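You operate a simulated robot arm through the tools that you are given. There is no shell and no other tool. Be economical: measure what you need, move in short steps, check, and stop when the job is done.

Carry out the task below with a simulated robot arm. There is one attempt and no reset: what you move stays moved.

TASK
Pour the peas from the white cup into the small box and seat its lid.
Fine: nearly all of it; stand the cup back; the clips stay open.
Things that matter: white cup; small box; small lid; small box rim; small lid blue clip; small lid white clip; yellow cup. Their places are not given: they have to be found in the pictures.

It is judged by the outcome, as a careful person would: the job done as asked, and still so three seconds after it is handed in. It fails if anything else is knocked over, pushed out of place, dropped, spilled or broken.

THE ROBOT
A 7-joint arm with a two-finger parallel gripper, fixed in place. Base frame: the origin is at the foot of the arm, x ahead of it, y to its left, z up; the work surface is at about z = 920. Lengths are in mm, angles in rad, forces in N, time in s.
With the tool pointing down near the work surface it reaches from about 240 to 680 mm from the base axis. Its first joint turns from -1.152 to 1.152 rad. Payload 2.4 kg.
Tool frame: the origin (TCP) lies between the finger pads and is the grasp point; the fingertips stand 30 mm ahead of it; z points along the fingers, y is the line along which they close. The gripper opens to 94 mm. The fingers are 28 mm wide and 10 mm thick; the gripper's body (50 by 96 mm) begins 55 mm behind the TCP.
Orientation is that of the tool frame in the base frame, as a unit quaternion [x, y, z, w]. With the fingers straight down and closing along the base's y, the tool's x points along the base's -x, its y along +y and its z along -z.

THE INTERFACE
- The arm moves only by the tool drive_tool. Its argument "steps" is a list that holds one entry, the list of rows, each a list of 6 numbers: the shift along the base's x, y, z in mm, then the turn, a rotation vector about the base's x, y, z in rad. In form: [[[x, y, z, wx, wy, wz], ...]]. A call has 1 to 12 rows; each row shifts and turns the commanded pose from where the row before left it. "jaw" is the closure, from 0 (fully open) to 1 (shut), set as the call begins (left out, the last holds). A row lasts 0.2 s, in which the tool goes at most 50 mm and 0.15 rad; a call with a longer step from one row to the next is refused whole, and so is a gripper value outside its range. A pose out of reach is approached as far as the arm can. The call stops where the force on the tool passes 40 N (or 10 N more than at its start, if that is more) or the arm is blocked; 0.2 s more then pass. The fingers move at their own pace (about 153 mm/s each) and stop on an object; they squeeze with about 44 N. The grip force told is the motor's: it shows also when the fingers shut on nothing. Time passes only in rows, and 0.2 s behind the last, so rows that do not move let the fingers close. It gives the time, the measured TCP pose, the force on the tool (base axes), the opening and the grip force at its end, in the units of the frame above (readings bear some noise).
- Cameras (640 x 400 px; columns grow to the right, rows downward): "scene" is fixed at [38.4, 469.7, 1456.3]; the picture's right is [-0.76, -0.65, 0.00], its down [-0.28, 0.33, -0.90] and it looks along [0.58, -0.68, -0.44] (base axes); focal length 364 px, centre (320, 200). "wrist" rides on the gripper at [-37, 0, -58] in the tool frame; the picture's right is [0.00, -1.00, 0.00], its down [0.97, 0.00, -0.24] and it looks along [0.24, 0.00, 0.97] (tool axes); focal length 218 px, centre (320, 200).
- capture(camera): a new picture of that camera. No time passes.
- measure_at(camera, pixels): for up to 12 pixels [column, row] of the newest picture of that camera ("zoom" is the newest enlarged one), the place [x, y, z] in the base frame of the surface seen there, good to about 3 mm. No time passes.
- close_up(camera, box): a new picture of the part [left, top, right, bottom] of that camera's present view, enlarged. No time passes.
- hand_in(): hands the job in; it is judged then, once.

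Work in short steps. Measure before you move; look again where a grasp or a placing could have gone wrong, and mend it. You have 80 turns and 46 pictures in all, those below and enlarged ones among them. Open the gripper and draw the arm clear of the work before you hand the job in, unless the task says otherwise; then end with one line.

The tools are called after "Emit:" as a command line: name --argument value ..., lists and objects as JSON in quotes. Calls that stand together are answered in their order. drive_tool: Moves the arm, as the interface text tells. Its arguments: {"type":"object","properties":{"steps":{"type":"array","items":{"type":"array","items":{"type":"array","items":{"type":"number"}}}},"jaw":{"type":"number"}},"required":["steps"]} The other tools are called the same way: capture (camera) takes a picture; measure_at (camera, pixels) gives the place of the surface under pixels of a picture; close_up (camera, box) takes an enlarged picture of a part of a camera's view; hand_in () hands the job in.

At the start:

```text
t: 0.0
tcp_pos: [436.9, -62.6, 1251.7]
ee_rot: [0.0, 1.0, 0.001, 0.0]
wrist_force: [-0.2, 0.2, -1.5]
grip_width: 94.0
grip_force: 0.1
```

scene: 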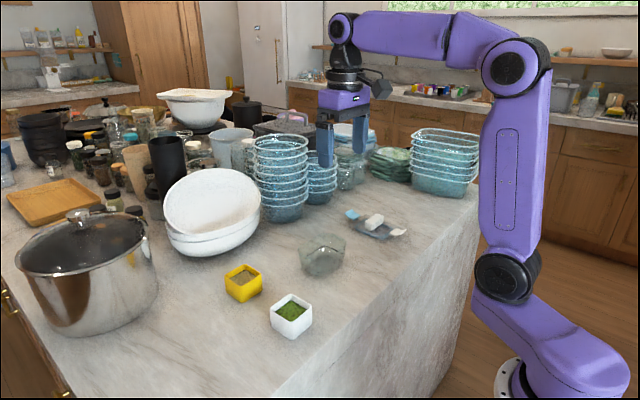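
wrist: 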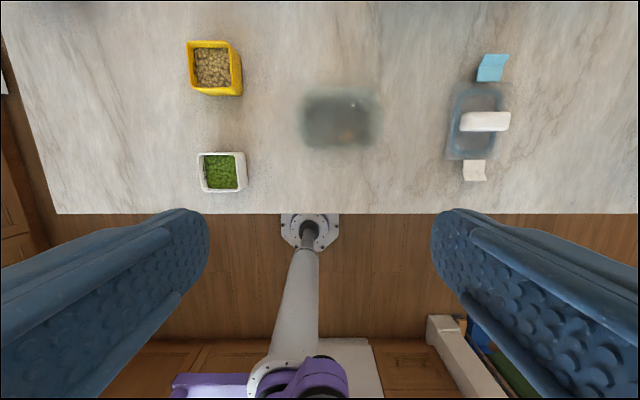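

The scene shows the white cup with peas at about (291,315), the box at (322,255) and the lid at (376,225). I'll enlarge both views to measure them.

Emit:
close_up --camera "scene" --box '[200, 190, 440, 350]'

Emit:
close_up --camera "wrist" --box '[170, 20, 530, 220]'

```text
2.50 times, centred on (320, 270) of scene
```

zoom: 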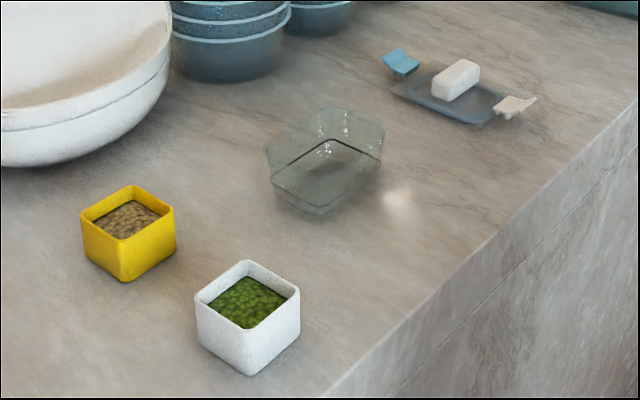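

```text
1.78 times, centred on (350, 120) of wrist
```

zoom: 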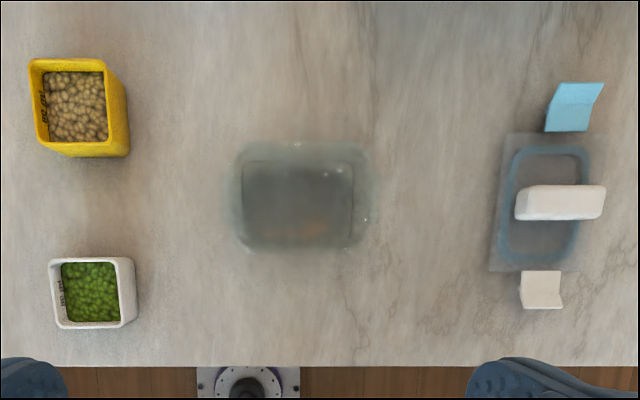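

I'll measure points on the cup, lid and box in the enlarged wrist view.

Emit:
measure_at --camera "zoom" --pixels '[[52, 262], [131, 260], [134, 324], [60, 326], [90, 290], [240, 148], [365, 150], [360, 245], [240, 245], [298, 195], [228, 195], [375, 195]]'

Emit:
measure_at --camera "zoom" --pixels '[[505, 134], [593, 136], [572, 270], [490, 270], [517, 203], [603, 203], [560, 188], [560, 216], [575, 95], [568, 125], [540, 278], [540, 305]]'

Emit:
measure_at --camera "scene" --pixels '[[291, 294], [313, 310], [271, 310], [292, 325], [292, 338], [306, 248], [353, 240], [331, 233], [324, 275], [374, 216], [374, 222], [380, 233]]'

```text
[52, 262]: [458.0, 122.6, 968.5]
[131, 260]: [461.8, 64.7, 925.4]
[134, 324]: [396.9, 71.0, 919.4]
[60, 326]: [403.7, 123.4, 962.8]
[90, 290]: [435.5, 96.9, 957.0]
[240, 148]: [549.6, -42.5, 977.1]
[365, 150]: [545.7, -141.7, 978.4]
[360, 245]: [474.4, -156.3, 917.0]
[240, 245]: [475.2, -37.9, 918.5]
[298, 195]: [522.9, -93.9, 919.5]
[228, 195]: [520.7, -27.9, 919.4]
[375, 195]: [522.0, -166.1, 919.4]
```

```text
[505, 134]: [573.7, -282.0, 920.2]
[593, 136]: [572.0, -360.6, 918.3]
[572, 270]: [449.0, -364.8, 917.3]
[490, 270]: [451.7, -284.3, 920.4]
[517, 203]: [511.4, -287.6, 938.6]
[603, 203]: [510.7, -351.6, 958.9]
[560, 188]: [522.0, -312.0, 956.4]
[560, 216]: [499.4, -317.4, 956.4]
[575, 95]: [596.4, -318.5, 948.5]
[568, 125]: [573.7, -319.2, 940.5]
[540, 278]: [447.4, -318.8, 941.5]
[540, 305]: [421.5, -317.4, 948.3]
```

```text
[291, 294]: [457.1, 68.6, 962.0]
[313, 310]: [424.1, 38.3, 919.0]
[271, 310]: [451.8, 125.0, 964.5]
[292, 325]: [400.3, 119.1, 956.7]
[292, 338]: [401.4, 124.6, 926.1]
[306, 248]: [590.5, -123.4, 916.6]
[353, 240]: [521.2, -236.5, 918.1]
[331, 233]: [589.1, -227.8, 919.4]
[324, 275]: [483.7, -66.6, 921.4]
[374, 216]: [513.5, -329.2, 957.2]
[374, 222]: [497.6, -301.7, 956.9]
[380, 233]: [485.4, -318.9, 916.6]
```

The cup is about 56 mm square at (430,96), with its top at about z 966. The lid handle is at (511,-319). The box walls are transparent, so I'll take the wrist camera over the box for a closer look.

Emit:
drive_tool --steps '[[[30, -10, -30, 0, 0, 0], [30, -10, -30, 0, 0, 0], [28, -10, -30, 0, 0, 0], [0, 0, -12, 0, 0, 0]]]' --jaw 0

Emit:
capture --camera "wrist"

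```text
t: 1.0
tcp_pos: [525.0, -95.1, 1148.9]
ee_rot: [-0.001, 1.0, 0.0, 0.0]
wrist_force: [0.8, 0.2, -0.2]
grip_width: 93.9
grip_force: 0.0
```

```text
41 pictures are left
```

wrist: 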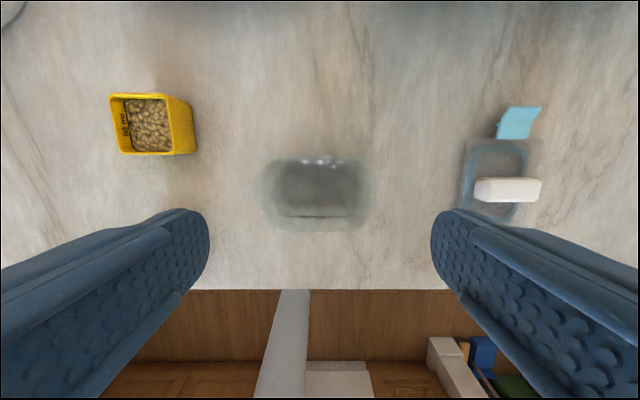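

Emit:
close_up --camera "wrist" --box '[240, 140, 400, 240]'

```text
4.00 times, centred on (320, 190) of wrist
```

zoom: 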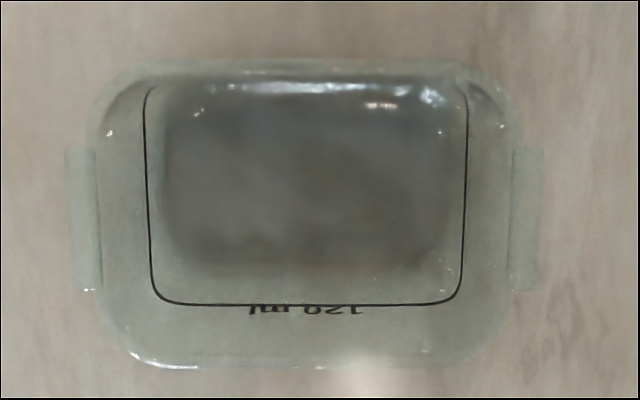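

Emit:
measure_at --camera "zoom" --pixels '[[82, 160], [84, 280], [527, 160], [525, 280], [110, 100], [500, 100], [300, 66], [300, 362], [150, 355], [470, 355], [105, 220], [505, 220]]'

Emit:
close_up --camera "scene" --box '[280, 200, 420, 290]'

```text
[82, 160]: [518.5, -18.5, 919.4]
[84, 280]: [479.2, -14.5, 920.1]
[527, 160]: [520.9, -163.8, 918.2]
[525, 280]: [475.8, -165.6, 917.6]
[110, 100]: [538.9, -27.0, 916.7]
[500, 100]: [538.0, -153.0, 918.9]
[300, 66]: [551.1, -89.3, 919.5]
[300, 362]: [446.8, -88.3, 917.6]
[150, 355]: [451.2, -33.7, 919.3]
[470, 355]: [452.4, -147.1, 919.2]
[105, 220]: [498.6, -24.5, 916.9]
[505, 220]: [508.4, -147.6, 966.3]
```

```text
4.44 times, centred on (350, 245) of scene
```

zoom: 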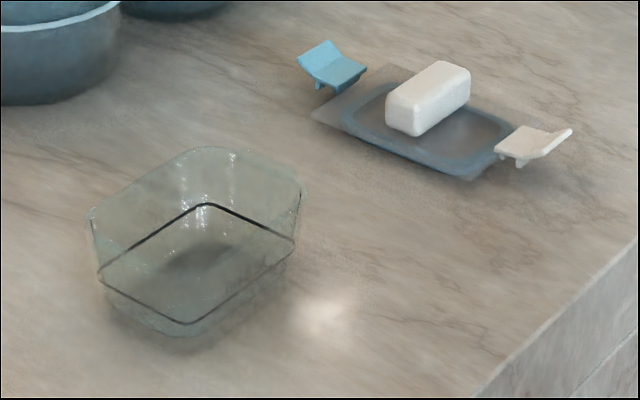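

The box rim works out at about z 977, centred at (511.5,-92), with its long axis along y and tabs at its ±y ends. Next I'll tilt the tool 60° back, so it points ahead and down, and bring it above the white cup. That keeps the gripper body out of the way when pouring.

Emit:
drive_tool --steps '[[[-14, 27, -4, 0, -0.15, 0], [-14, 27, -4, 0, -0.15, 0], [-14, 27, -4, 0, -0.15, 0], [-14, 27, -4, 0, -0.15, 0], [-14, 27, -4, 0, -0.15, 0], [-14, 27, -4, 0, -0.15, 0], [-16, 29, -4, 0, -0.147, 0], [0, 0, -21, 0, 0, 0], [0, 0, -20, 0, 0, 0]]]'

Emit:
capture --camera "wrist"

Emit:
capture --camera "scene"

```text
t: 3.0
tcp_pos: [430.4, 98.1, 1084.1]
ee_rot: [0.0, 0.866, 0.0, 0.499]
wrist_force: [-0.1, 0.3, -0.3]
grip_width: 93.9
grip_force: 0.1
out of reach, approached as far as the arm can: row 9
```

```text
38 pictures are left
```

wrist: 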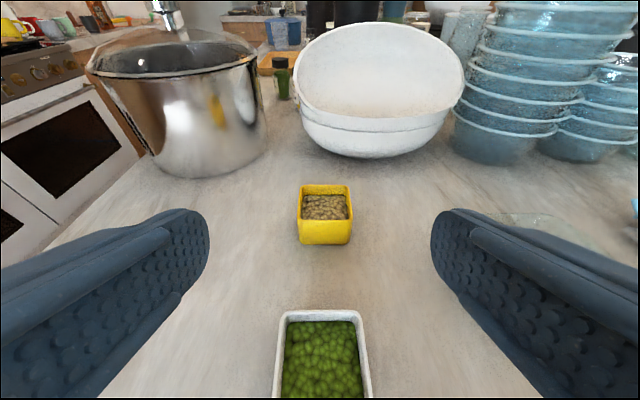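

```text
37 pictures are left
```

scene: 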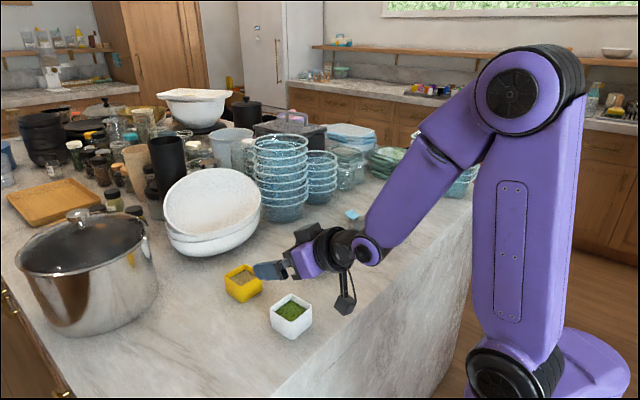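

With the tool pointing along +x the arm can't get lower here. Coming from the side, pointing +y, should work better. That is a pure 90° yaw, done above the cup.

Emit:
drive_tool --steps '[[[4, -4, 2, 0, 0, 0.1428], [0, 0, 0, 0, 0, 0.1428], [0, 0, 0, 0, 0, 0.1428], [0, 0, 0, 0, 0, 0.1428], [0, 0, 0, 0, 0, 0.1428], [0, 0, 0, 0, 0, 0.1428], [0, 0, 0, 0, 0, 0.1428], [0, 0, 0, 0, 0, 0.1428], [0, 0, 0, 0, 0, 0.1428], [0, 0, 0, 0, 0, 0.1428], [0, 0, 0, 0, 0, 0.1428]]]'

Emit:
capture --camera "wrist"

```text
t: 5.4
tcp_pos: [435.6, 94.2, 1084.0]
ee_rot: [0.613, -0.612, -0.353, -0.352]
wrist_force: [0.4, -0.1, -0.1]
grip_width: 93.9
grip_force: 0.0
```

```text
36 pictures are left
```

wrist: 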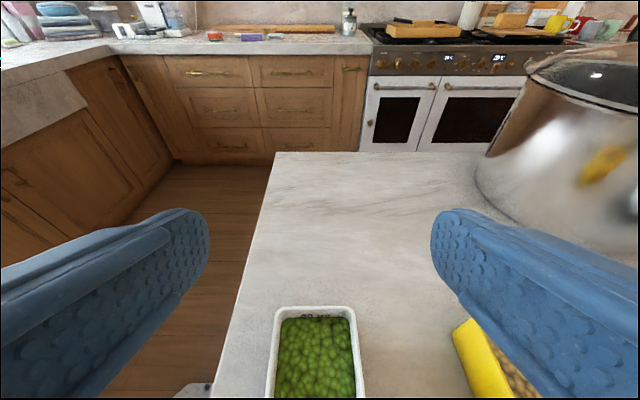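

Emit:
measure_at --camera "wrist" --pixels '[[278, 310], [352, 310], [272, 395], [360, 395], [317, 316], [458, 330], [470, 360], [485, 390], [320, 360]]'

```text
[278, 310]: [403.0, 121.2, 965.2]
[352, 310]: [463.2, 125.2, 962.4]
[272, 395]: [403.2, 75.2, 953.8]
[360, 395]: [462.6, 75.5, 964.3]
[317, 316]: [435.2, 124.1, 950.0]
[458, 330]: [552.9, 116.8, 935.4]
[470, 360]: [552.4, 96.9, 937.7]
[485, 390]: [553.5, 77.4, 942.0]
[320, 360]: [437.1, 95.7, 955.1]
```

The cup is centred at (433,96) and the yellow cup starts at x ≈ 552, so it's clear. Before grasping, I'll test the pour roll with the gripper empty over the box.

Emit:
drive_tool --steps '[[[16, -46, 5, 0, 0, 0], [16, -46, 5, 0, 0, 0], [16, -46, 5, 0, 0, 0], [16, -46, 5, 0, 0, 0], [0, 0, 0, 0, 0.15, 0], [0, 0, 0, 0, 0.15, 0], [0, 0, 0, 0, 0.15, 0], [0, 0, 0, 0, 0.15, 0], [0, 0, 0, 0, 0.15, 0], [0, 0, 0, 0, 0.15, 0], [0, 0, 0, 0, 0.15, 0], [0, 0, 0, 0, 0.15, 0]]]'

Emit:
drive_tool --steps '[[[0, 0, 0, 0, 0.15, 0], [0, 0, 0, 0, 0.15, 0], [0, 0, 0, 0, 0.15, 0], [0, 0, 0, 0, 0.15, 0], [0, 0, 0, 0, 0.15, 0], [0, 0, 0, 0, 0.15, 0], [0, 0, 0, 0, 0.15, 0], [0, 0, 0, 0, 0.15, 0]]]'

Emit:
capture --camera "scene"

```text
t: 8.0
tcp_pos: [454.7, -49.2, 1106.5]
ee_rot: [-0.323, 0.708, 0.627, -0.034]
wrist_force: [0.0, 0.4, 0.2]
grip_width: 94.2
grip_force: 0.0
out of reach, approached as far as the arm can: row 10, 11, 12
```

```text
t: 9.8
tcp_pos: [332.9, 65.4, 1124.3]
ee_rot: [0.088, 0.563, 0.702, -0.427]
wrist_force: [-0.4, 0.4, 0.1]
grip_width: 94.1
grip_force: 0.0
out of reach, approached as far as the arm can: row 1, 2, 3, 4, 5, 6, 7, 8
```

```text
35 pictures are left
```

scene: 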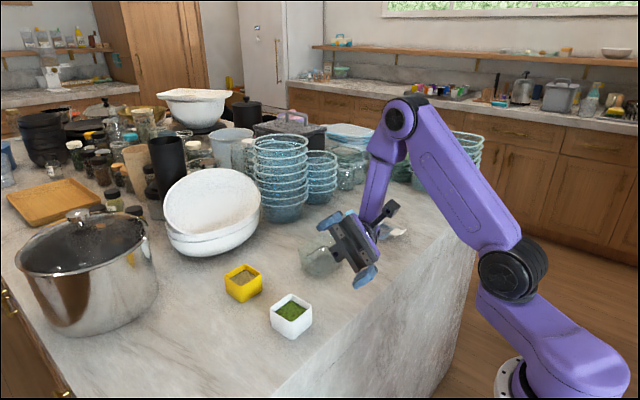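

Rolling toward +x goes out of reach past about 0.75 rad. I'll roll back and test the other direction.

Emit:
drive_tool --steps '[[[0, 0, 0, 0, -0.15, 0], [0, 0, 0, 0, -0.15, 0], [0, 0, 0, 0, -0.15, 0], [0, 0, 0, 0, -0.15, 0], [0, 0, 0, 0, -0.15, 0], [0, 0, 0, 0, -0.15, 0], [0, 0, 0, 0, -0.15, 0], [0, 0, 0, 0, -0.15, 0]]]'

Emit:
drive_tool --steps '[[[0, 0, 0, 0, -0.15, 0], [0, 0, 0, 0, -0.15, 0], [0, 0, 0, 0, -0.15, 0], [0, 0, 0, 0, -0.15, 0], [0, 0, 0, 0, -0.15, 0], [0, 0, 0, 0, -0.15, 0], [0, 0, 0, 0, -0.15, 0], [0, 0, 0, 0, -0.15, 0]]]'

```text
t: 11.6
tcp_pos: [331.9, 64.8, 1123.6]
ee_rot: [-0.325, 0.707, 0.627, -0.032]
wrist_force: [0.4, -0.2, 0.1]
grip_width: 94.0
grip_force: 0.0
```

```text
t: 13.4
tcp_pos: [332.1, 65.2, 1123.6]
ee_rot: [0.622, -0.602, -0.335, -0.372]
wrist_force: [0.1, 0.0, 0.2]
grip_width: 93.9
grip_force: 0.0
```

The commanded pose follows the position actually reached. I'll move back over the box and test the negative roll.

Emit:
drive_tool --steps '[[[44, -40, -5, 0, 0, 0], [43, -40, -5, 0, 0, 0], [43, -40, -5, 0, 0, 0], [43, -37, -5, 0, 0, 0], [0, 0, 0, 0, -0.15, 0], [0, 0, 0, 0, -0.15, 0], [0, 0, 0, 0, -0.15, 0], [0, 0, 0, 0, -0.15, 0], [0, 0, 0, 0, -0.15, 0], [0, 0, 0, 0, -0.15, 0], [0, 0, 0, 0, -0.15, 0]]]'

Emit:
drive_tool --steps '[[[0, 0, 0, 0, -0.15, 0], [0, 0, 0, 0, -0.15, 0], [0, 0, 0, 0, -0.15, 0], [0, 0, 0, 0, -0.15, 0], [0, 0, 0, 0, -0.15, 0], [0, 0, 0, 0, -0.15, 0], [0, 0, 0, 0, -0.15, 0]]]'

```text
refused: row 1 steps farther than a row can; nothing moved
```

```text
t: 15.0
tcp_pos: [352.9, 67.3, 1129.5]
ee_rot: [0.706, -0.335, 0.023, -0.624]
wrist_force: [0.5, 0.2, -0.7]
grip_width: 93.9
grip_force: 0.0
out of reach, approached as far as the arm can: row 6, 7
```

The roll is limited in that direction too. A better plan is to pour by pitching about x. The tool starts leaning so it points +y and ends pointing -y, and the arm stays above the cup the whole time. I'll straighten up, move over the box and test it.

Emit:
drive_tool --steps '[[[0, 0, 0, 0, 0.139, 0], [0, 0, 0, 0, 0.139, 0], [0, 0, 0, 0, 0.139, 0], [0, 0, 0, 0, 0.139, 0], [0, 0, 0, 0, 0.139, 0], [0, 0, 0, 0, 0.139, 0], [0, 0, 0, 0, 0.139, 0], [0, 0, 0, 0, 0.139, 0]]]'

Emit:
drive_tool --steps '[[[32, -32, 0, 0, 0, 0], [32, -32, 0, 0, 0, 0], [32, -32, 0, 0, 0, 0], [32, -32, 0, 0, 0, 0], [30, -31, -10, 0, 0, 0], [0, 0, 0, -0.15, 0, 0], [0, 0, 0, -0.15, 0, 0], [0, 0, 0, -0.15, 0, 0], [0, 0, 0, -0.15, 0, 0], [0, 0, 0, -0.15, 0, 0], [0, 0, 0, -0.15, 0, 0], [0, 0, 0, -0.15, 0, 0]]]'

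Emit:
drive_tool --steps '[[[0, 0, 0, -0.15, 0, 0], [0, 0, 0, -0.15, 0, 0], [0, 0, 0, -0.15, 0, 0], [0, 0, 0, -0.15, 0, 0], [0, 0, 0, -0.15, 0, 0], [0, 0, 0, -0.15, 0, 0], [0, 0, 0, -0.15, 0, 0], [0, 0, 0, -0.15, 0, 0]]]'

Emit:
capture --camera "scene"

```text
t: 16.8
tcp_pos: [353.9, 65.6, 1129.1]
ee_rot: [-0.611, 0.615, 0.354, 0.351]
wrist_force: [-0.2, -0.6, -0.6]
grip_width: 94.3
grip_force: 0.1
```

```text
t: 19.4
tcp_pos: [510.8, -92.5, 1119.6]
ee_rot: [-0.698, 0.701, 0.105, 0.104]
wrist_force: [-0.2, -0.3, 0.3]
grip_width: 93.9
grip_force: 0.0
out of reach, approached as far as the arm can: row 11, 12
```

```text
t: 21.2
tcp_pos: [511.2, -90.7, 1119.8]
ee_rot: [-0.698, 0.701, 0.105, 0.104]
wrist_force: [-0.7, 0.8, -0.4]
grip_width: 93.8
grip_force: 0.1
out of reach, approached as far as the arm can: row 1, 2, 3, 4, 5, 6, 7, 8
```

```text
34 pictures are left
```

scene: 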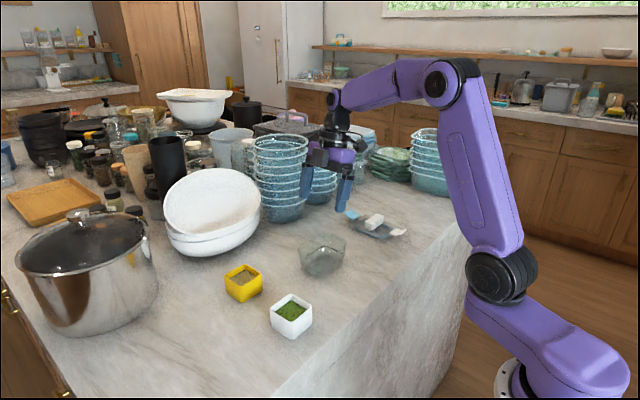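

The wrist hits a joint limit in this yaw. I'll return the yaw to neutral and test the pitch range in the x-z plane over the box.

Emit:
drive_tool --steps '[[[0, 0, 0, 0, 0, -0.1428], [0, 0, 0, 0, 0, -0.1428], [0, 0, 0, 0, 0, -0.1428], [0, 0, 0, 0, 0, -0.1428], [0, 0, 0, 0, 0, -0.1428], [0, 0, 0, 0, 0, -0.1428], [0, 0, 0, 0, 0, -0.1428], [0, 0, 0, 0, 0, -0.1428], [0, 0, 0, 0, 0, -0.1428], [0, 0, 0, 0, 0, -0.1428], [0, 0, 0, 0, 0, -0.1428]]]'

Emit:
drive_tool --steps '[[[0, 0, 0, 0, 0.15, 0], [0, 0, 0, 0, 0.15, 0], [0, 0, 0, 0, 0.15, 0], [0, 0, 0, 0, 0.15, 0], [0, 0, 0, 0, 0.15, 0], [0, 0, 0, 0, 0.15, 0], [0, 0, 0, 0, 0.15, 0], [0, 0, 0, 0, 0.15, 0], [0, 0, 0, 0, 0.15, 0], [0, 0, 0, 0, 0.15, 0], [0, 0, 0, 0, 0.15, 0]]]'

Emit:
capture --camera "scene"

```text
t: 23.6
tcp_pos: [408.2, -138.2, 1091.2]
ee_rot: [0.003, 0.989, 0.002, 0.15]
wrist_force: [-0.6, 0.7, -0.2]
grip_width: 93.9
grip_force: 0.2
out of reach, approached as far as the arm can: row 9, 10, 11
```

```text
t: 26.0
tcp_pos: [409.6, -137.3, 1091.8]
ee_rot: [0.002, 0.989, 0.003, 0.149]
wrist_force: [0.2, 0.4, -0.5]
grip_width: 94.3
grip_force: 0.1
out of reach, approached as far as the arm can: row 1, 2, 3, 4, 5, 6, 7, 8, 9, 10, 11
```

```text
33 pictures are left
```

scene: 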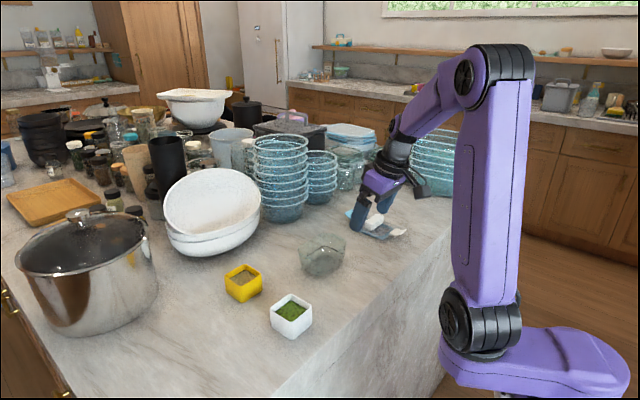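

The local IK has drifted into an awkward configuration. I'll go back toward the start pose, high up, to recover.

Emit:
drive_tool --steps '[[[5, 12, 27, 0, 0, 0], [5, 12, 27, 0, 0, 0], [5, 12, 27, 0, 0, 0], [5, 12, 27, 0, 0, 0], [5, 12, 27, 0, 0, 0], [4, 14, 27, 0, 0, 0], [0, 0, 0, 0, 0.1, 0], [0, 0, 0, 0, 0.1, 0], [0, 0, 0, 0, 0.1, 0]]]'

Emit:
capture --camera "scene"

```text
t: 28.0
tcp_pos: [407.5, -136.3, 1099.3]
ee_rot: [0.001, 0.989, 0.003, 0.151]
wrist_force: [-0.5, -0.3, -0.6]
grip_width: 94.0
grip_force: 0.0
out of reach, approached as far as the arm can: row 1, 2, 3, 4, 5, 6, 7, 8, 9
```

```text
32 pictures are left
```

scene: 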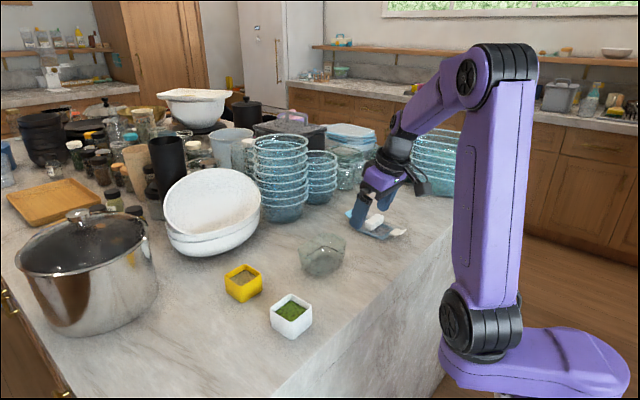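

It's blocked in this configuration, so I'll retrace the path: yaw back first, moving toward the previous spot.

Emit:
drive_tool --steps '[[[0, 0, 0, 0, 0, 0.1428], [0, 0, 0, 0, 0, 0.1428], [10, 5, 3, 0, 0, 0.1428], [20, 8, 5, 0, 0, 0.1428], [20, 8, 5, 0, 0, 0.1428], [20, 8, 5, 0, 0, 0.1428], [20, 8, 5, 0, 0, 0.1428], [13, 8, 5, 0, 0, 0.1428], [0, 0, 0, 0, 0, 0.1428], [0, 0, 0, 0, 0, 0.1428], [0, 0, 0, 0, 0, 0.1428]]]'

```text
t: 30.4
tcp_pos: [512.2, -89.1, 1127.2]
ee_rot: [-0.698, 0.7, 0.109, 0.104]
wrist_force: [1.5, 0.2, 0.3]
grip_width: 93.9
grip_force: 0.0
```

Emit:
drive_tool --steps '[[[0, 0, 0, 0.15, 0, 0], [0, 0, 0, 0.15, 0, 0], [0, 0, 0, 0.15, 0, 0], [0, 0, 0, 0.15, 0, 0], [0, 0, 0, 0.147, 0, 0], [-16, 36, 0, 0, 0, 0], [-16, 36, 0, 0, 0, 0], [-16, 36, -5, 0, 0, 0], [-16, 36, -15, 0, 0, 0], [-13, 39, -15, 0, 0, 0]]]'

Emit:
capture --camera "scene"

```text
t: 32.6
tcp_pos: [435.0, 94.2, 1091.2]
ee_rot: [-0.612, 0.612, 0.357, 0.352]
wrist_force: [0.7, -0.2, 0.0]
grip_width: 94.2
grip_force: 0.2
```

```text
31 pictures are left
```

scene: 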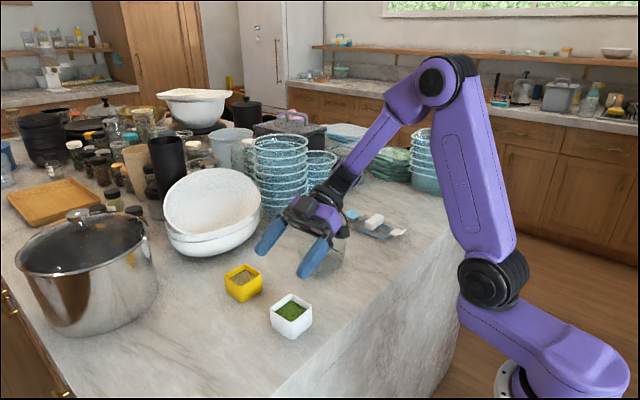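

Retrace worked. Now I'll yaw back so the tool points +x, then go over the box that way and test rolling there, since the tool points away from the base in that pose.

Emit:
drive_tool --steps '[[[0, 0, 0, 0, 0, -0.1428], [0, 0, 0, 0, 0, -0.1428], [0, 0, 0, 0, 0, -0.1428], [0, 0, 0, 0, 0, -0.1428], [0, 0, 0, 0, 0, -0.1428], [0, 0, 0, 0, 0, -0.1428], [0, 0, 0, 0, 0, -0.1428], [0, 0, 0, 0, 0, -0.1428], [0, 0, 0, 0, 0, -0.1428], [0, 0, 0, 0, 0, -0.1428], [0, 0, 0, 0, 0, -0.1428]]]'

Emit:
drive_tool --steps '[[[20, -40, 5, 0, 0, 0], [20, -40, 5, 0, 0, 0], [20, -40, 5, 0, 0, 0], [20, -40, 5, 0, 0, 0], [5, -26, 5, 0, 0, 0]]]'

Emit:
capture --camera "scene"

```text
t: 35.0
tcp_pos: [432.7, 93.5, 1091.3]
ee_rot: [0.0, 0.865, 0.002, 0.501]
wrist_force: [-0.5, -0.6, 0.3]
grip_width: 94.0
grip_force: 0.0
```

```text
t: 36.2
tcp_pos: [522.1, -93.6, 1117.6]
ee_rot: [0.001, 0.865, 0.004, 0.501]
wrist_force: [-0.6, 0.2, 0.2]
grip_width: 93.7
grip_force: 0.1
```

```text
30 pictures are left
```

scene: 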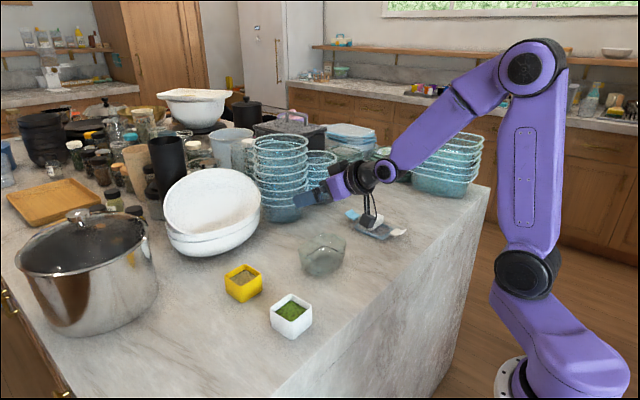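

The arm is back in a healthy configuration. Now I'll test the roll about x, empty, with the mouth turning toward -y.

Emit:
drive_tool --steps '[[[0, 0, 0, 0.15, 0, 0], [0, 0, 0, 0.15, 0, 0], [0, 0, 0, 0.15, 0, 0], [0, 0, 0, 0.15, 0, 0], [0, 0, 0, 0.15, 0, 0], [0, 0, 0, 0.15, 0, 0], [0, 0, 0, 0.15, 0, 0], [0, 0, 0, 0.15, 0, 0], [0, 0, 0, 0.15, 0, 0], [0, 0, 0, 0.15, 0, 0], [0, 0, 0, 0.15, 0, 0]]]'

Emit:
drive_tool --steps '[[[0, 0, 0, 0.15, 0, 0], [0, 0, 0, 0.15, 0, 0], [0, 0, 0, 0.15, 0, 0], [0, 0, 0, 0.15, 0, 0], [0, 0, 0, 0.15, 0, 0]]]'

```text
t: 38.6
tcp_pos: [518.1, -91.4, 1119.2]
ee_rot: [0.368, 0.584, 0.638, 0.34]
wrist_force: [0.4, 0.7, 0.7]
grip_width: 94.0
grip_force: 0.0
```

```text
t: 39.8
tcp_pos: [518.6, -91.5, 1117.8]
ee_rot: [0.467, 0.31, 0.808, 0.182]
wrist_force: [0.8, -0.7, -0.2]
grip_width: 94.1
grip_force: 0.0
```

A full 2.4 rad roll is reachable here. I'll roll back, reduce the tilt to about 48° and go above the cup to see whether it can be grasped that way.

Emit:
drive_tool --steps '[[[0, 0, 0, -0.15, 0, 0], [0, 0, 0, -0.15, 0, 0], [0, 0, 0, -0.15, 0, 0], [0, 0, 0, -0.15, 0, 0], [0, 0, 0, -0.15, 0, 0], [0, 0, 0, -0.15, 0, 0], [0, 0, 0, -0.15, 0, 0], [0, 0, 0, -0.15, 0, 0], [0, 0, 0, -0.15, 0, 0], [0, 0, 0, -0.15, 0, 0], [0, 0, 0, -0.15, 0, 0], [0, 0, 0, -0.15, 0, 0]]]'

Emit:
drive_tool --steps '[[[0, 0, 0, -0.15, 0, 0], [0, 0, 0, -0.15, 0, 0], [0, 0, 0, -0.15, 0, 0], [0, 0, 0, -0.15, 0, 0], [0, 0, 0, 0, 0.1, 0], [0, 0, 0, 0, 0.1, 0], [-20, 40, -5, 0, 0, 0], [-20, 40, -5, 0, 0, 0], [-20, 40, -5, 0, 0, 0], [-20, 40, -5, 0, 0, 0], [-10, 27, -8, 0, 0, 0]]]'

Emit:
drive_tool --steps '[[[0, 0, -20, 0, 0, 0], [0, 0, -20, 0, 0, 0], [0, 0, -20, 0, 0, 0]]]'

Emit:
capture --camera "wrist"

```text
t: 42.4
tcp_pos: [519.3, -93.0, 1116.3]
ee_rot: [0.148, 0.826, 0.258, 0.479]
wrist_force: [0.9, -1.1, -0.1]
grip_width: 93.7
grip_force: 0.1
```

```text
t: 44.8
tcp_pos: [428.2, 93.5, 1088.6]
ee_rot: [0.0, 0.911, 0.004, 0.412]
wrist_force: [0.7, -0.5, -0.3]
grip_width: 94.0
grip_force: 0.0
```

```text
t: 45.6
tcp_pos: [428.7, 93.8, 1029.8]
ee_rot: [0.001, 0.911, 0.003, 0.413]
wrist_force: [0.0, 0.6, 0.4]
grip_width: 94.0
grip_force: 0.1
```

```text
29 pictures are left
```

wrist: 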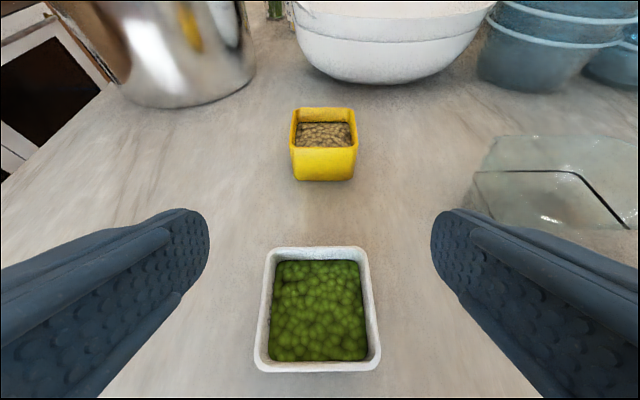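

Emit:
measure_at --camera "wrist" --pixels '[[267, 252], [365, 252], [258, 365], [377, 365], [318, 250], [318, 366], [318, 310]]'

Emit:
drive_tool --steps '[[[0, 1, -20, 0, 0, 0], [0, 1, -20, 0, 0, 0], [0, 0, -20, 0, 0, 0]]]'

```text
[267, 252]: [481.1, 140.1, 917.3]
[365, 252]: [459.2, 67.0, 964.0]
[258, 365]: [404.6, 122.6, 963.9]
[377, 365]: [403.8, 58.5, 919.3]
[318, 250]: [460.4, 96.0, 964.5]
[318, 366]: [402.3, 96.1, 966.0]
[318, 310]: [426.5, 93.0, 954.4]
```

```text
t: 46.4
tcp_pos: [428.9, 96.7, 968.5]
ee_rot: [-0.001, 0.911, 0.005, 0.413]
wrist_force: [0.0, 0.9, -0.2]
grip_width: 93.9
grip_force: 0.1
```

The pose is reachable and centred on the cup at (431.5,96). I'll descend the last 13 mm and close.

Emit:
drive_tool --steps '[[[0, 0, -7, 0, 0, 0], [0, 0, -6, 0, 0, 0]]]'

Emit:
drive_tool --steps '[[[0, 0, 0, 0, 0, 0], [0, 0, 0, 0, 0, 0], [0, 0, 0, 0, 0, 0], [0, 0, 0, 0, 0, 0]]]' --jaw 0.7

Emit:
drive_tool --steps '[[[0, 0, 10, 0, 0, 0], [0, 0, 15, 0, 0, 0], [0, 0, 20, 0, 0, 0]]]'

Emit:
capture --camera "scene"

Emit:
capture --camera "wrist"

```text
t: 47.0
tcp_pos: [429.1, 96.7, 954.9]
ee_rot: [0.0, 0.911, 0.003, 0.412]
wrist_force: [0.9, 0.7, -0.6]
grip_width: 93.8
grip_force: 0.2
```

```text
t: 48.0
tcp_pos: [430.2, 96.0, 956.9]
ee_rot: [0.0, 0.911, 0.004, 0.412]
wrist_force: [0.5, -1.0, 0.2]
grip_width: 65.4
grip_force: 44.5
```

```text
t: 48.8
tcp_pos: [428.8, 97.6, 1001.3]
ee_rot: [0.001, 0.911, 0.003, 0.413]
wrist_force: [-0.4, 0.1, -0.3]
grip_width: 65.3
grip_force: 44.3
```

```text
28 pictures are left
```

scene: 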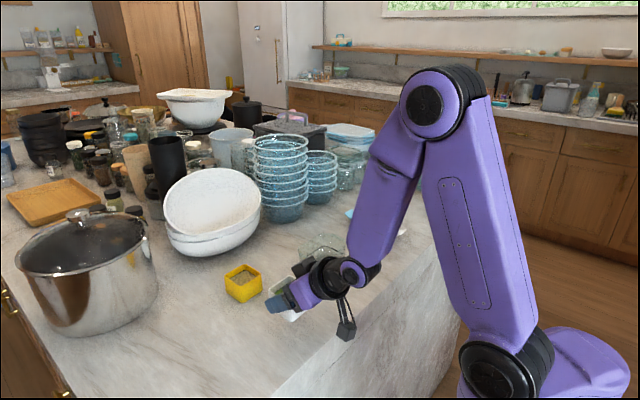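

```text
27 pictures are left
```

wrist: 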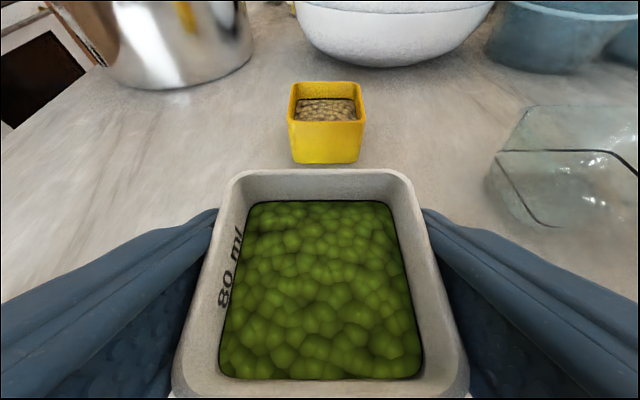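

The cup is held firmly at 65 mm and lifted with no spill. I'll raise it and carry it smoothly over to the box, with the pouring lip side toward the box's middle.

Emit:
drive_tool --steps '[[[0, 0, 20, 0, 0, 0], [0, 0, 20, 0, 0, 0], [5, -10, 15, 0, 0, 0], [10, -18, 4, 0, 0, 0], [13, -24, 0, 0, 0, 0], [13, -24, 0, 0, 0, 0], [13, -24, 0, 0, 0, 0], [13, -24, 0, 0, 0, 0], [9, -18, 0, 0, 0, 0], [4, -11, 0, 0, 0, 0]]]'

Emit:
capture --camera "wrist"

```text
t: 51.0
tcp_pos: [510.3, -55.6, 1060.6]
ee_rot: [-0.001, 0.911, 0.004, 0.411]
wrist_force: [0.2, -0.2, -1.6]
grip_width: 65.3
grip_force: 43.7
```

```text
26 pictures are left
```

wrist: 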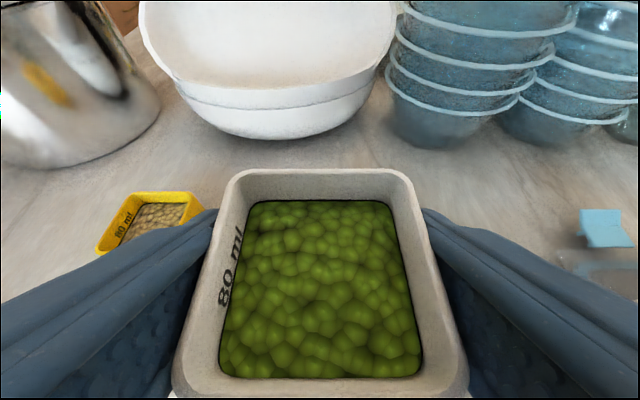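

Now I'll start the pour: a slow tilt about x to about 0.75 rad, then a look.

Emit:
drive_tool --steps '[[[0, 0, 0, 0.1, 0, 0], [0, 0, 0, 0.1, 0, 0], [0, 0, 0, 0.1, 0, 0], [0, 0, 0, 0.1, 0, 0], [0, 0, 0, 0.1, 0, 0], [0, 0, 0, 0.08, 0, 0], [0, 0, 0, 0.07, 0, 0], [0, 0, 0, 0.05, 0, 0], [0, 0, 0, 0.05, 0, 0]]]'

Emit:
capture --camera "scene"

Emit:
capture --camera "wrist"

```text
t: 53.0
tcp_pos: [509.8, -55.6, 1061.7]
ee_rot: [0.151, 0.846, 0.338, 0.385]
wrist_force: [-0.1, 0.5, -1.6]
grip_width: 65.2
grip_force: 43.2
```

```text
25 pictures are left
```

scene: 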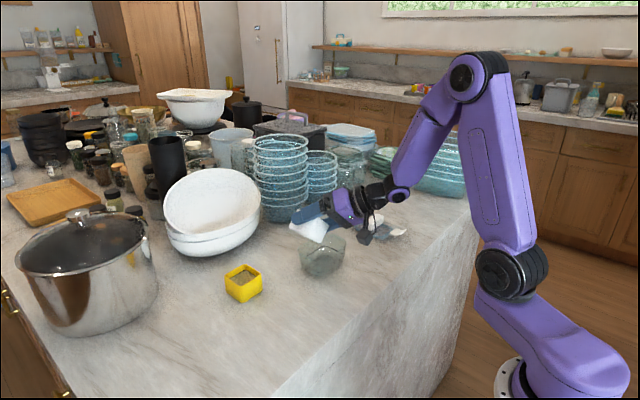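

```text
24 pictures are left
```

wrist: 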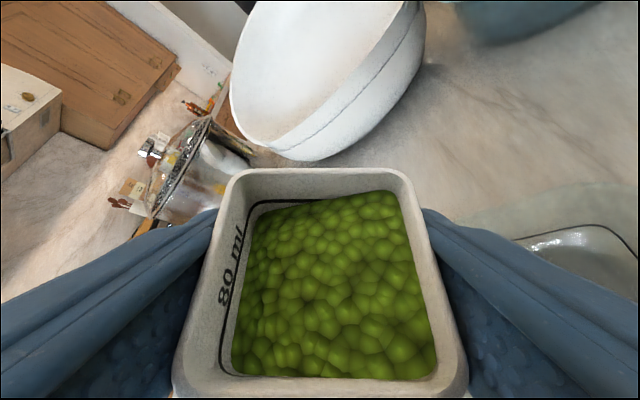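

The peas are shifting but none have come out yet. I'll tilt slowly to 1.2 rad.

Emit:
drive_tool --steps '[[[0, -1, 0, 0.05, 0, 0], [0, -1, 0, 0.05, 0, 0], [0, -1, 0, 0.05, 0, 0], [0, -1, 0, 0.05, 0, 0], [0, -1, 0, 0.05, 0, 0], [0, -1, 0, 0.05, 0, 0], [0, -1, 0, 0.05, 0, 0], [0, -1, 0, 0.05, 0, 0], [0, -1, 0, 0.05, 0, 0], [0, 0, 0, 0, 0, 0], [0, 0, 0, 0, 0, 0]]]'

Emit:
close_up --camera "scene" --box '[240, 170, 420, 290]'

Emit:
capture --camera "wrist"

```text
t: 55.4
tcp_pos: [509.8, -65.0, 1060.6]
ee_rot: [0.233, 0.75, 0.517, 0.341]
wrist_force: [0.4, -0.2, -1.1]
grip_width: 65.4
grip_force: 43.7
```

```text
3.33 times, centred on (330, 230) of scene
```

zoom: 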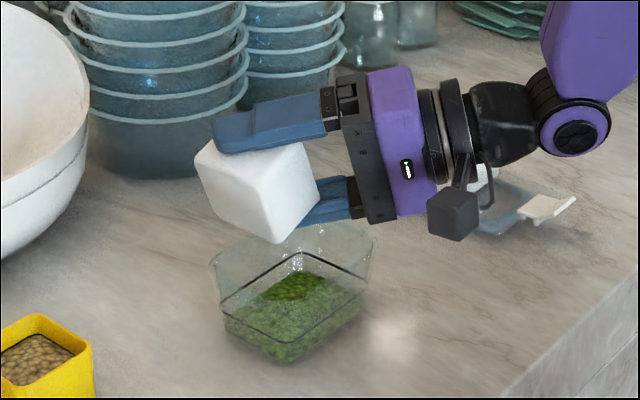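

```text
22 pictures are left
```

wrist: 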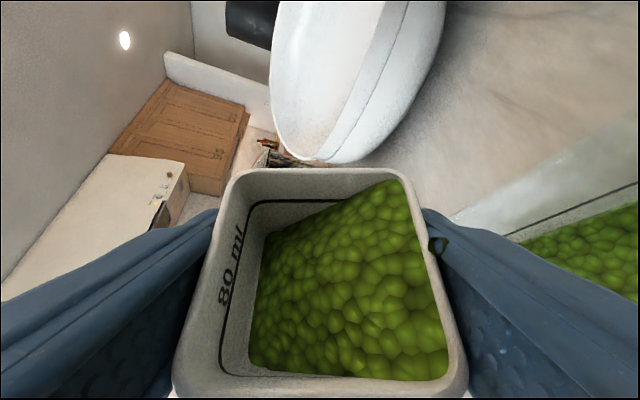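

It pours cleanly into the box, so I'll go on tilting, shifting y and z gently.

Emit:
drive_tool --steps '[[[0, -1.5, 1, 0.05, 0, 0], [0, -1.5, 1, 0.05, 0, 0], [0, -1.5, 1, 0.05, 0, 0], [0, -1.5, 1, 0.05, 0, 0], [0, -1.5, 1, 0.05, 0, 0], [0, -1.5, 1, 0.05, 0, 0], [0, -1.5, 1, 0.05, 0, 0], [0, -1.5, 1, 0.05, 0, 0], [0, -1.5, 1, 0.05, 0, 0], [0, 0, 0, 0, 0, 0], [0, 0, 0, 0, 0, 0]]]'

Emit:
drive_tool --steps '[[[0, -1.5, 1, 0.06, 0, 0], [0, -1.5, 1, 0.06, 0, 0], [0, -1.5, 1, 0.06, 0, 0], [0, -1.5, 1, 0.06, 0, 0], [0, -1.5, 1, 0.06, 0, 0], [0, -1.5, 1, 0.06, 0, 0], [0, -1.5, 1, 0.06, 0, 0], [0, -1.5, 0, 0.06, 0, 0], [0, -1.5, 0, 0.06, 0, 0], [0, 0, 0, 0, 0, 0], [0, 0, 0, 0, 0, 0]]]'

Emit:
close_up --camera "scene" --box '[240, 170, 420, 290]'

Emit:
capture --camera "wrist"

```text
t: 57.8
tcp_pos: [509.7, -78.8, 1069.0]
ee_rot: [0.303, 0.616, 0.671, 0.281]
wrist_force: [-0.6, 0.8, 0.5]
grip_width: 65.3
grip_force: 44.4
```

```text
t: 60.2
tcp_pos: [510.3, -91.4, 1076.5]
ee_rot: [0.367, 0.415, 0.811, 0.189]
wrist_force: [-0.1, 0.5, -0.6]
grip_width: 65.3
grip_force: 44.3
```

```text
3.33 times, centred on (330, 230) of scene
```

zoom: 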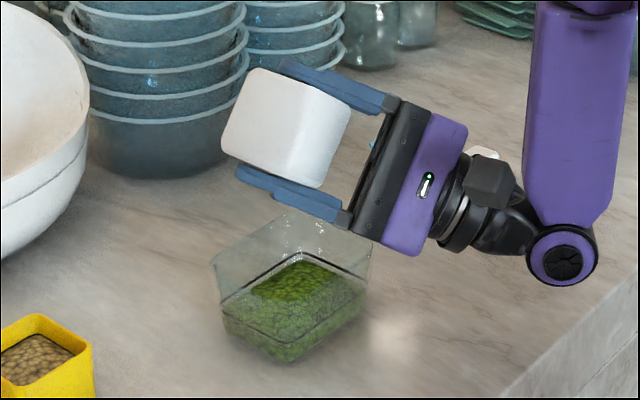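

```text
20 pictures are left
```

wrist: 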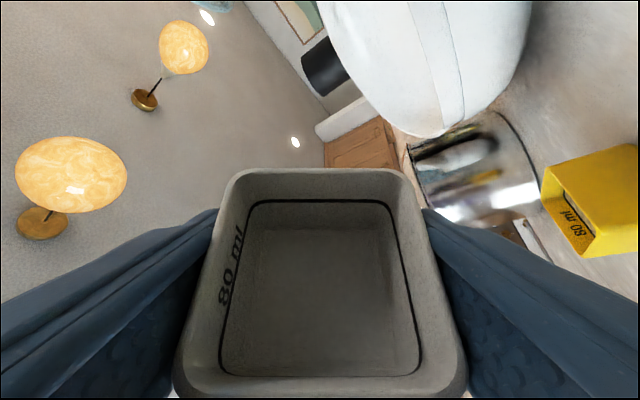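

The cup is empty and I see no peas on the counter. I'll raise slightly, roll back by 2.19 rad and return it to its original spot.

Emit:
drive_tool --steps '[[[0, 2, 2, -0.15, 0, 0], [0, 2, 2, -0.15, 0, 0], [0, 2, 2, -0.15, 0, 0], [0, 2, 0, -0.15, 0, 0], [0, 2, 0, -0.15, 0, 0], [0, 2, 0, -0.15, 0, 0], [0, 2, 0, -0.15, 0, 0], [0, 2, 0, -0.15, 0, 0], [0, 2, 0, -0.15, 0, 0], [0, 2, 0, -0.15, 0, 0], [0, 2, 0, -0.15, 0, 0], [0, 2, 0, -0.15, 0, 0]]]'

Emit:
drive_tool --steps '[[[0, 0, 0, -0.15, 0, 0], [0, 0, 0, -0.15, 0, 0], [0, 0, 0, -0.09, 0, 0], [-16, 35, -8, 0, 0, 0], [-16, 35, -8, 0, 0, 0], [-16, 35, -8, 0, 0, 0], [-16, 35, -8, 0, 0, 0], [-16, 23, -8, 0, 0, 0]]]'

```text
t: 62.8
tcp_pos: [509.2, -67.1, 1081.5]
ee_rot: [0.079, 0.893, 0.18, 0.405]
wrist_force: [0.4, 0.1, 0.2]
grip_width: 65.3
grip_force: 44.2
```

```text
t: 64.6
tcp_pos: [429.2, 92.7, 1043.2]
ee_rot: [0.001, 0.911, 0.003, 0.413]
wrist_force: [1.0, 0.1, -0.2]
grip_width: 65.1
grip_force: 44.0
```

Upright again. I'll lower it to the original spot at (429,96.5).

Emit:
drive_tool --steps '[[[0, 3.5, -20, 0, 0, 0], [0, 0, -20, 0, 0, 0], [0, 0, -20, 0, 0, 0], [0, 0, -15, 0, 0, 0], [0, 0, -7, 0, 0, 0]]]'

Emit:
drive_tool --steps '[[[0, 0, -2, 0, 0, 0], [0, 0, -2, 0, 0, 0], [0, 0, -1, 0, 0, 0]]]'

Emit:
close_up --camera "scene" --box '[220, 230, 400, 350]'

```text
t: 65.8
tcp_pos: [429.9, 97.6, 960.5]
ee_rot: [-0.001, 0.911, 0.004, 0.413]
wrist_force: [-0.4, 0.5, -1.0]
grip_width: 65.2
grip_force: 43.6
```

```text
t: 66.6
tcp_pos: [428.5, 98.4, 956.6]
ee_rot: [0.0, 0.91, 0.003, 0.414]
wrist_force: [-0.9, 0.0, 8.0]
grip_width: 65.3
grip_force: 44.2
```

```text
3.33 times, centred on (310, 290) of scene
```

zoom: 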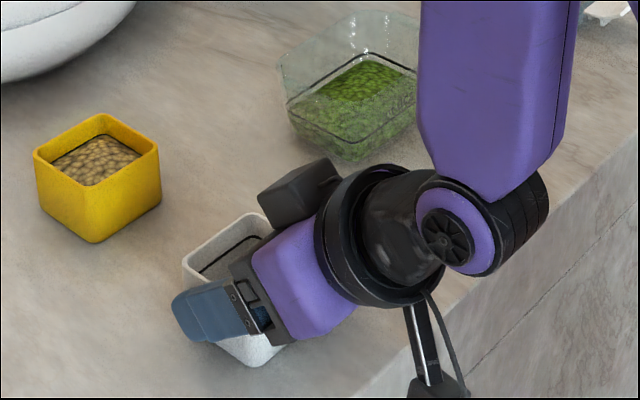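

It touched down with 8 N upward, so I'll open and rise straight up.

Emit:
drive_tool --steps '[[[0, 0, 0, 0, 0, 0], [0, 0, 0, 0, 0, 0], [0, 0, 0, 0, 0, 0], [0, 0, 15, 0, 0, 0], [0, 0, 25, 0, 0, 0], [0, 0, 30, 0, 0, 0], [0, 0, 40, 0, 0, 0]]]' --jaw 0

Emit:
drive_tool --steps '[[[10, -40, 20, 0, 0.15, 0], [10, -40, 20, 0, 0.15, 0], [10, -40, 20, 0, 0.15, 0], [10, -40, 20, 0, 0.15, 0], [15, -40, 20, 0, 0.15, 0], [10, -40, 0, 0, 0.1, 0], [10, -40, 0, 0, 0, 0], [10, -40, 0, 0, 0, 0], [10, -40, 0, 0, 0, 0], [10, -40, 0, 0, 0, 0]]]'

Emit:
capture --camera "wrist"

Emit:
capture --camera "scene"

```text
t: 68.2
tcp_pos: [427.8, 96.2, 1065.0]
ee_rot: [0.0, 0.911, 0.004, 0.412]
wrist_force: [0.8, 0.5, 0.2]
grip_width: 93.9
grip_force: 0.1
```

```text
t: 70.4
tcp_pos: [533.5, -304.9, 1163.8]
ee_rot: [0.001, 1.0, 0.003, 0.001]
wrist_force: [-0.9, -0.7, 0.2]
grip_width: 93.6
grip_force: 0.0
```

```text
18 pictures are left
```

wrist: 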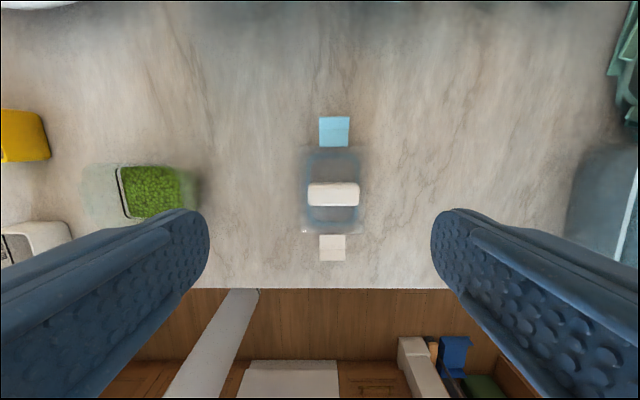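

```text
17 pictures are left
```

scene: 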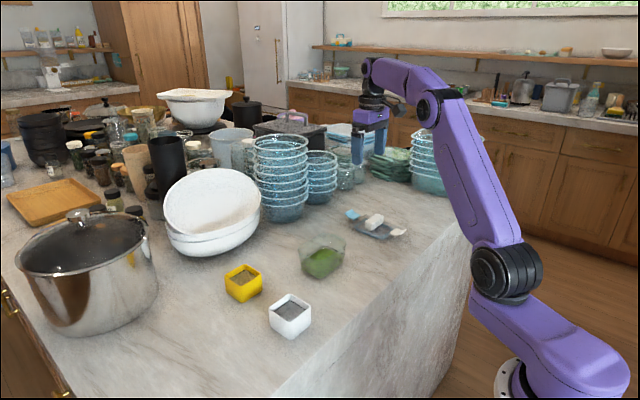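

The white cup is standing back in place. Now I'll look closely at the lid and measure it.

Emit:
close_up --camera "wrist" --box '[254, 110, 414, 270]'

Emit:
close_up --camera "scene" --box '[335, 200, 415, 250]'

```text
2.50 times, centred on (334, 190) of wrist
```

zoom: 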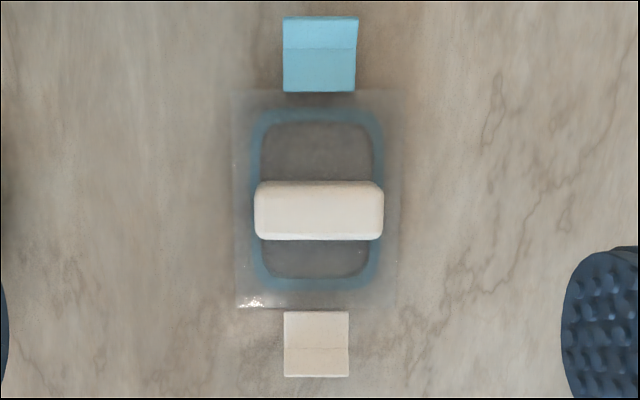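

```text
8.00 times, centred on (375, 225) of scene
```

zoom: 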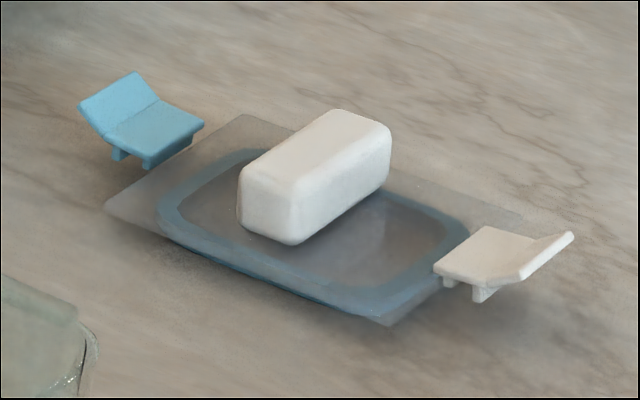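

Emit:
measure_at --camera "zoom" --pixels '[[120, 190], [240, 175], [320, 115], [385, 128], [310, 160], [290, 215], [140, 95], [180, 122], [490, 240], [540, 260], [445, 275], [110, 200]]'

Emit:
measure_at --camera "wrist" --pixels '[[333, 185], [333, 204], [310, 194], [356, 194], [333, 118], [333, 131], [333, 145], [333, 237], [333, 247], [333, 259], [300, 160], [366, 160]]'

```text
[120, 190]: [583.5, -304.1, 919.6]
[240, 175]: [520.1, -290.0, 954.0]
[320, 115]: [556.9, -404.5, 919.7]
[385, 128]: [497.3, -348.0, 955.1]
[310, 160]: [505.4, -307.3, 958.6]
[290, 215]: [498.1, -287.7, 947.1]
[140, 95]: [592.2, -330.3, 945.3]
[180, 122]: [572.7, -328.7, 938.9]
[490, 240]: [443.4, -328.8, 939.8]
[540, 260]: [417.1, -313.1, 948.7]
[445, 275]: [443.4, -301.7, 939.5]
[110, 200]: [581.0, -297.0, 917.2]
```

```text
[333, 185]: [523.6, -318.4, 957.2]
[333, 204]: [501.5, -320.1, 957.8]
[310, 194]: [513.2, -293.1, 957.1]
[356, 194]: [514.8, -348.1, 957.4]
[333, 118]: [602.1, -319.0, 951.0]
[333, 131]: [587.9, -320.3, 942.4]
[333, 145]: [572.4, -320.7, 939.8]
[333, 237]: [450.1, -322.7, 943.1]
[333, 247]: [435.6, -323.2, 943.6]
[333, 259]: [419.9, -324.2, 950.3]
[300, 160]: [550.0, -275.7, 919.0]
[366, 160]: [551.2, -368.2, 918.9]
```

The lid centre is about (511.5,-320.5). The plate top is near z 931, and the handle is 23 mm wide along x with its top at 957. The clips start at x 572 and 450. I'll yaw -90° with the jaw half open, so I can grip across the handle and later place it at the comfortable yaw 0.

Emit:
drive_tool --steps '[[[-2, -1.5, 0, 0, 0, -0.1428], [-2, -1.4, 0, 0, 0, -0.1428], [-2, -1.4, 0, 0, 0, -0.1428], [-2, -1.4, 0, 0, 0, -0.1428], [-2, -1.4, 0, 0, 0, -0.1428], [-2, -1.4, 0, 0, 0, -0.1428], [-2, -1.4, 0, 0, 0, -0.1428], [-2, -1.4, 0, 0, 0, -0.1428], [-2, -1.4, 0, 0, 0, -0.1428], [-2, -1.4, 0, 0, 0, -0.1428], [-2, -1.4, 0, 0, 0, -0.1428]]]' --jaw 0.45

Emit:
drive_tool --steps '[[[0, 0, -40, 0, 0, 0], [0, 0, -40, 0, 0, 0], [0, 0, -40, 0, 0, 0]]]'

Emit:
capture --camera "wrist"

```text
t: 72.8
tcp_pos: [512.2, -318.2, 1165.5]
ee_rot: [0.708, 0.706, 0.002, 0.004]
wrist_force: [0.1, 0.9, -1.1]
grip_width: 51.9
grip_force: 0.1
```

```text
t: 73.6
tcp_pos: [513.1, -318.5, 1042.5]
ee_rot: [0.709, 0.706, 0.002, 0.003]
wrist_force: [0.1, 0.3, -0.1]
grip_width: 51.9
grip_force: 0.0
```

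```text
14 pictures are left
```

wrist: 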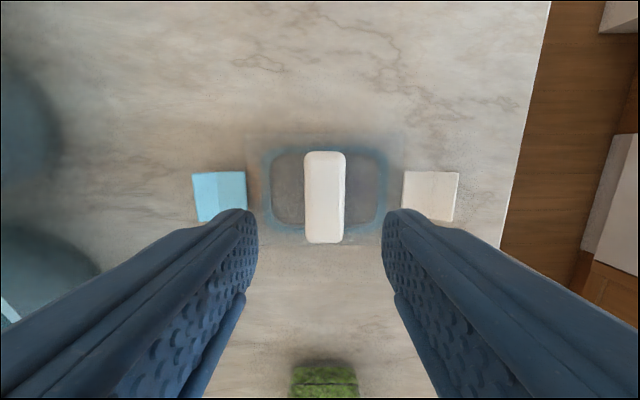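

Emit:
measure_at --camera "wrist" --pixels '[[308, 198], [341, 198], [325, 155], [325, 238], [325, 198], [240, 195], [408, 195]]'

```text
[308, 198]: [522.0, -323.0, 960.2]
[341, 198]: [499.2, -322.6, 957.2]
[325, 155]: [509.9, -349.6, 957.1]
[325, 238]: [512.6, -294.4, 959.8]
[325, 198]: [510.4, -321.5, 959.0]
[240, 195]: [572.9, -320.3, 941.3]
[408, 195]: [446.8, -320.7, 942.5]
```

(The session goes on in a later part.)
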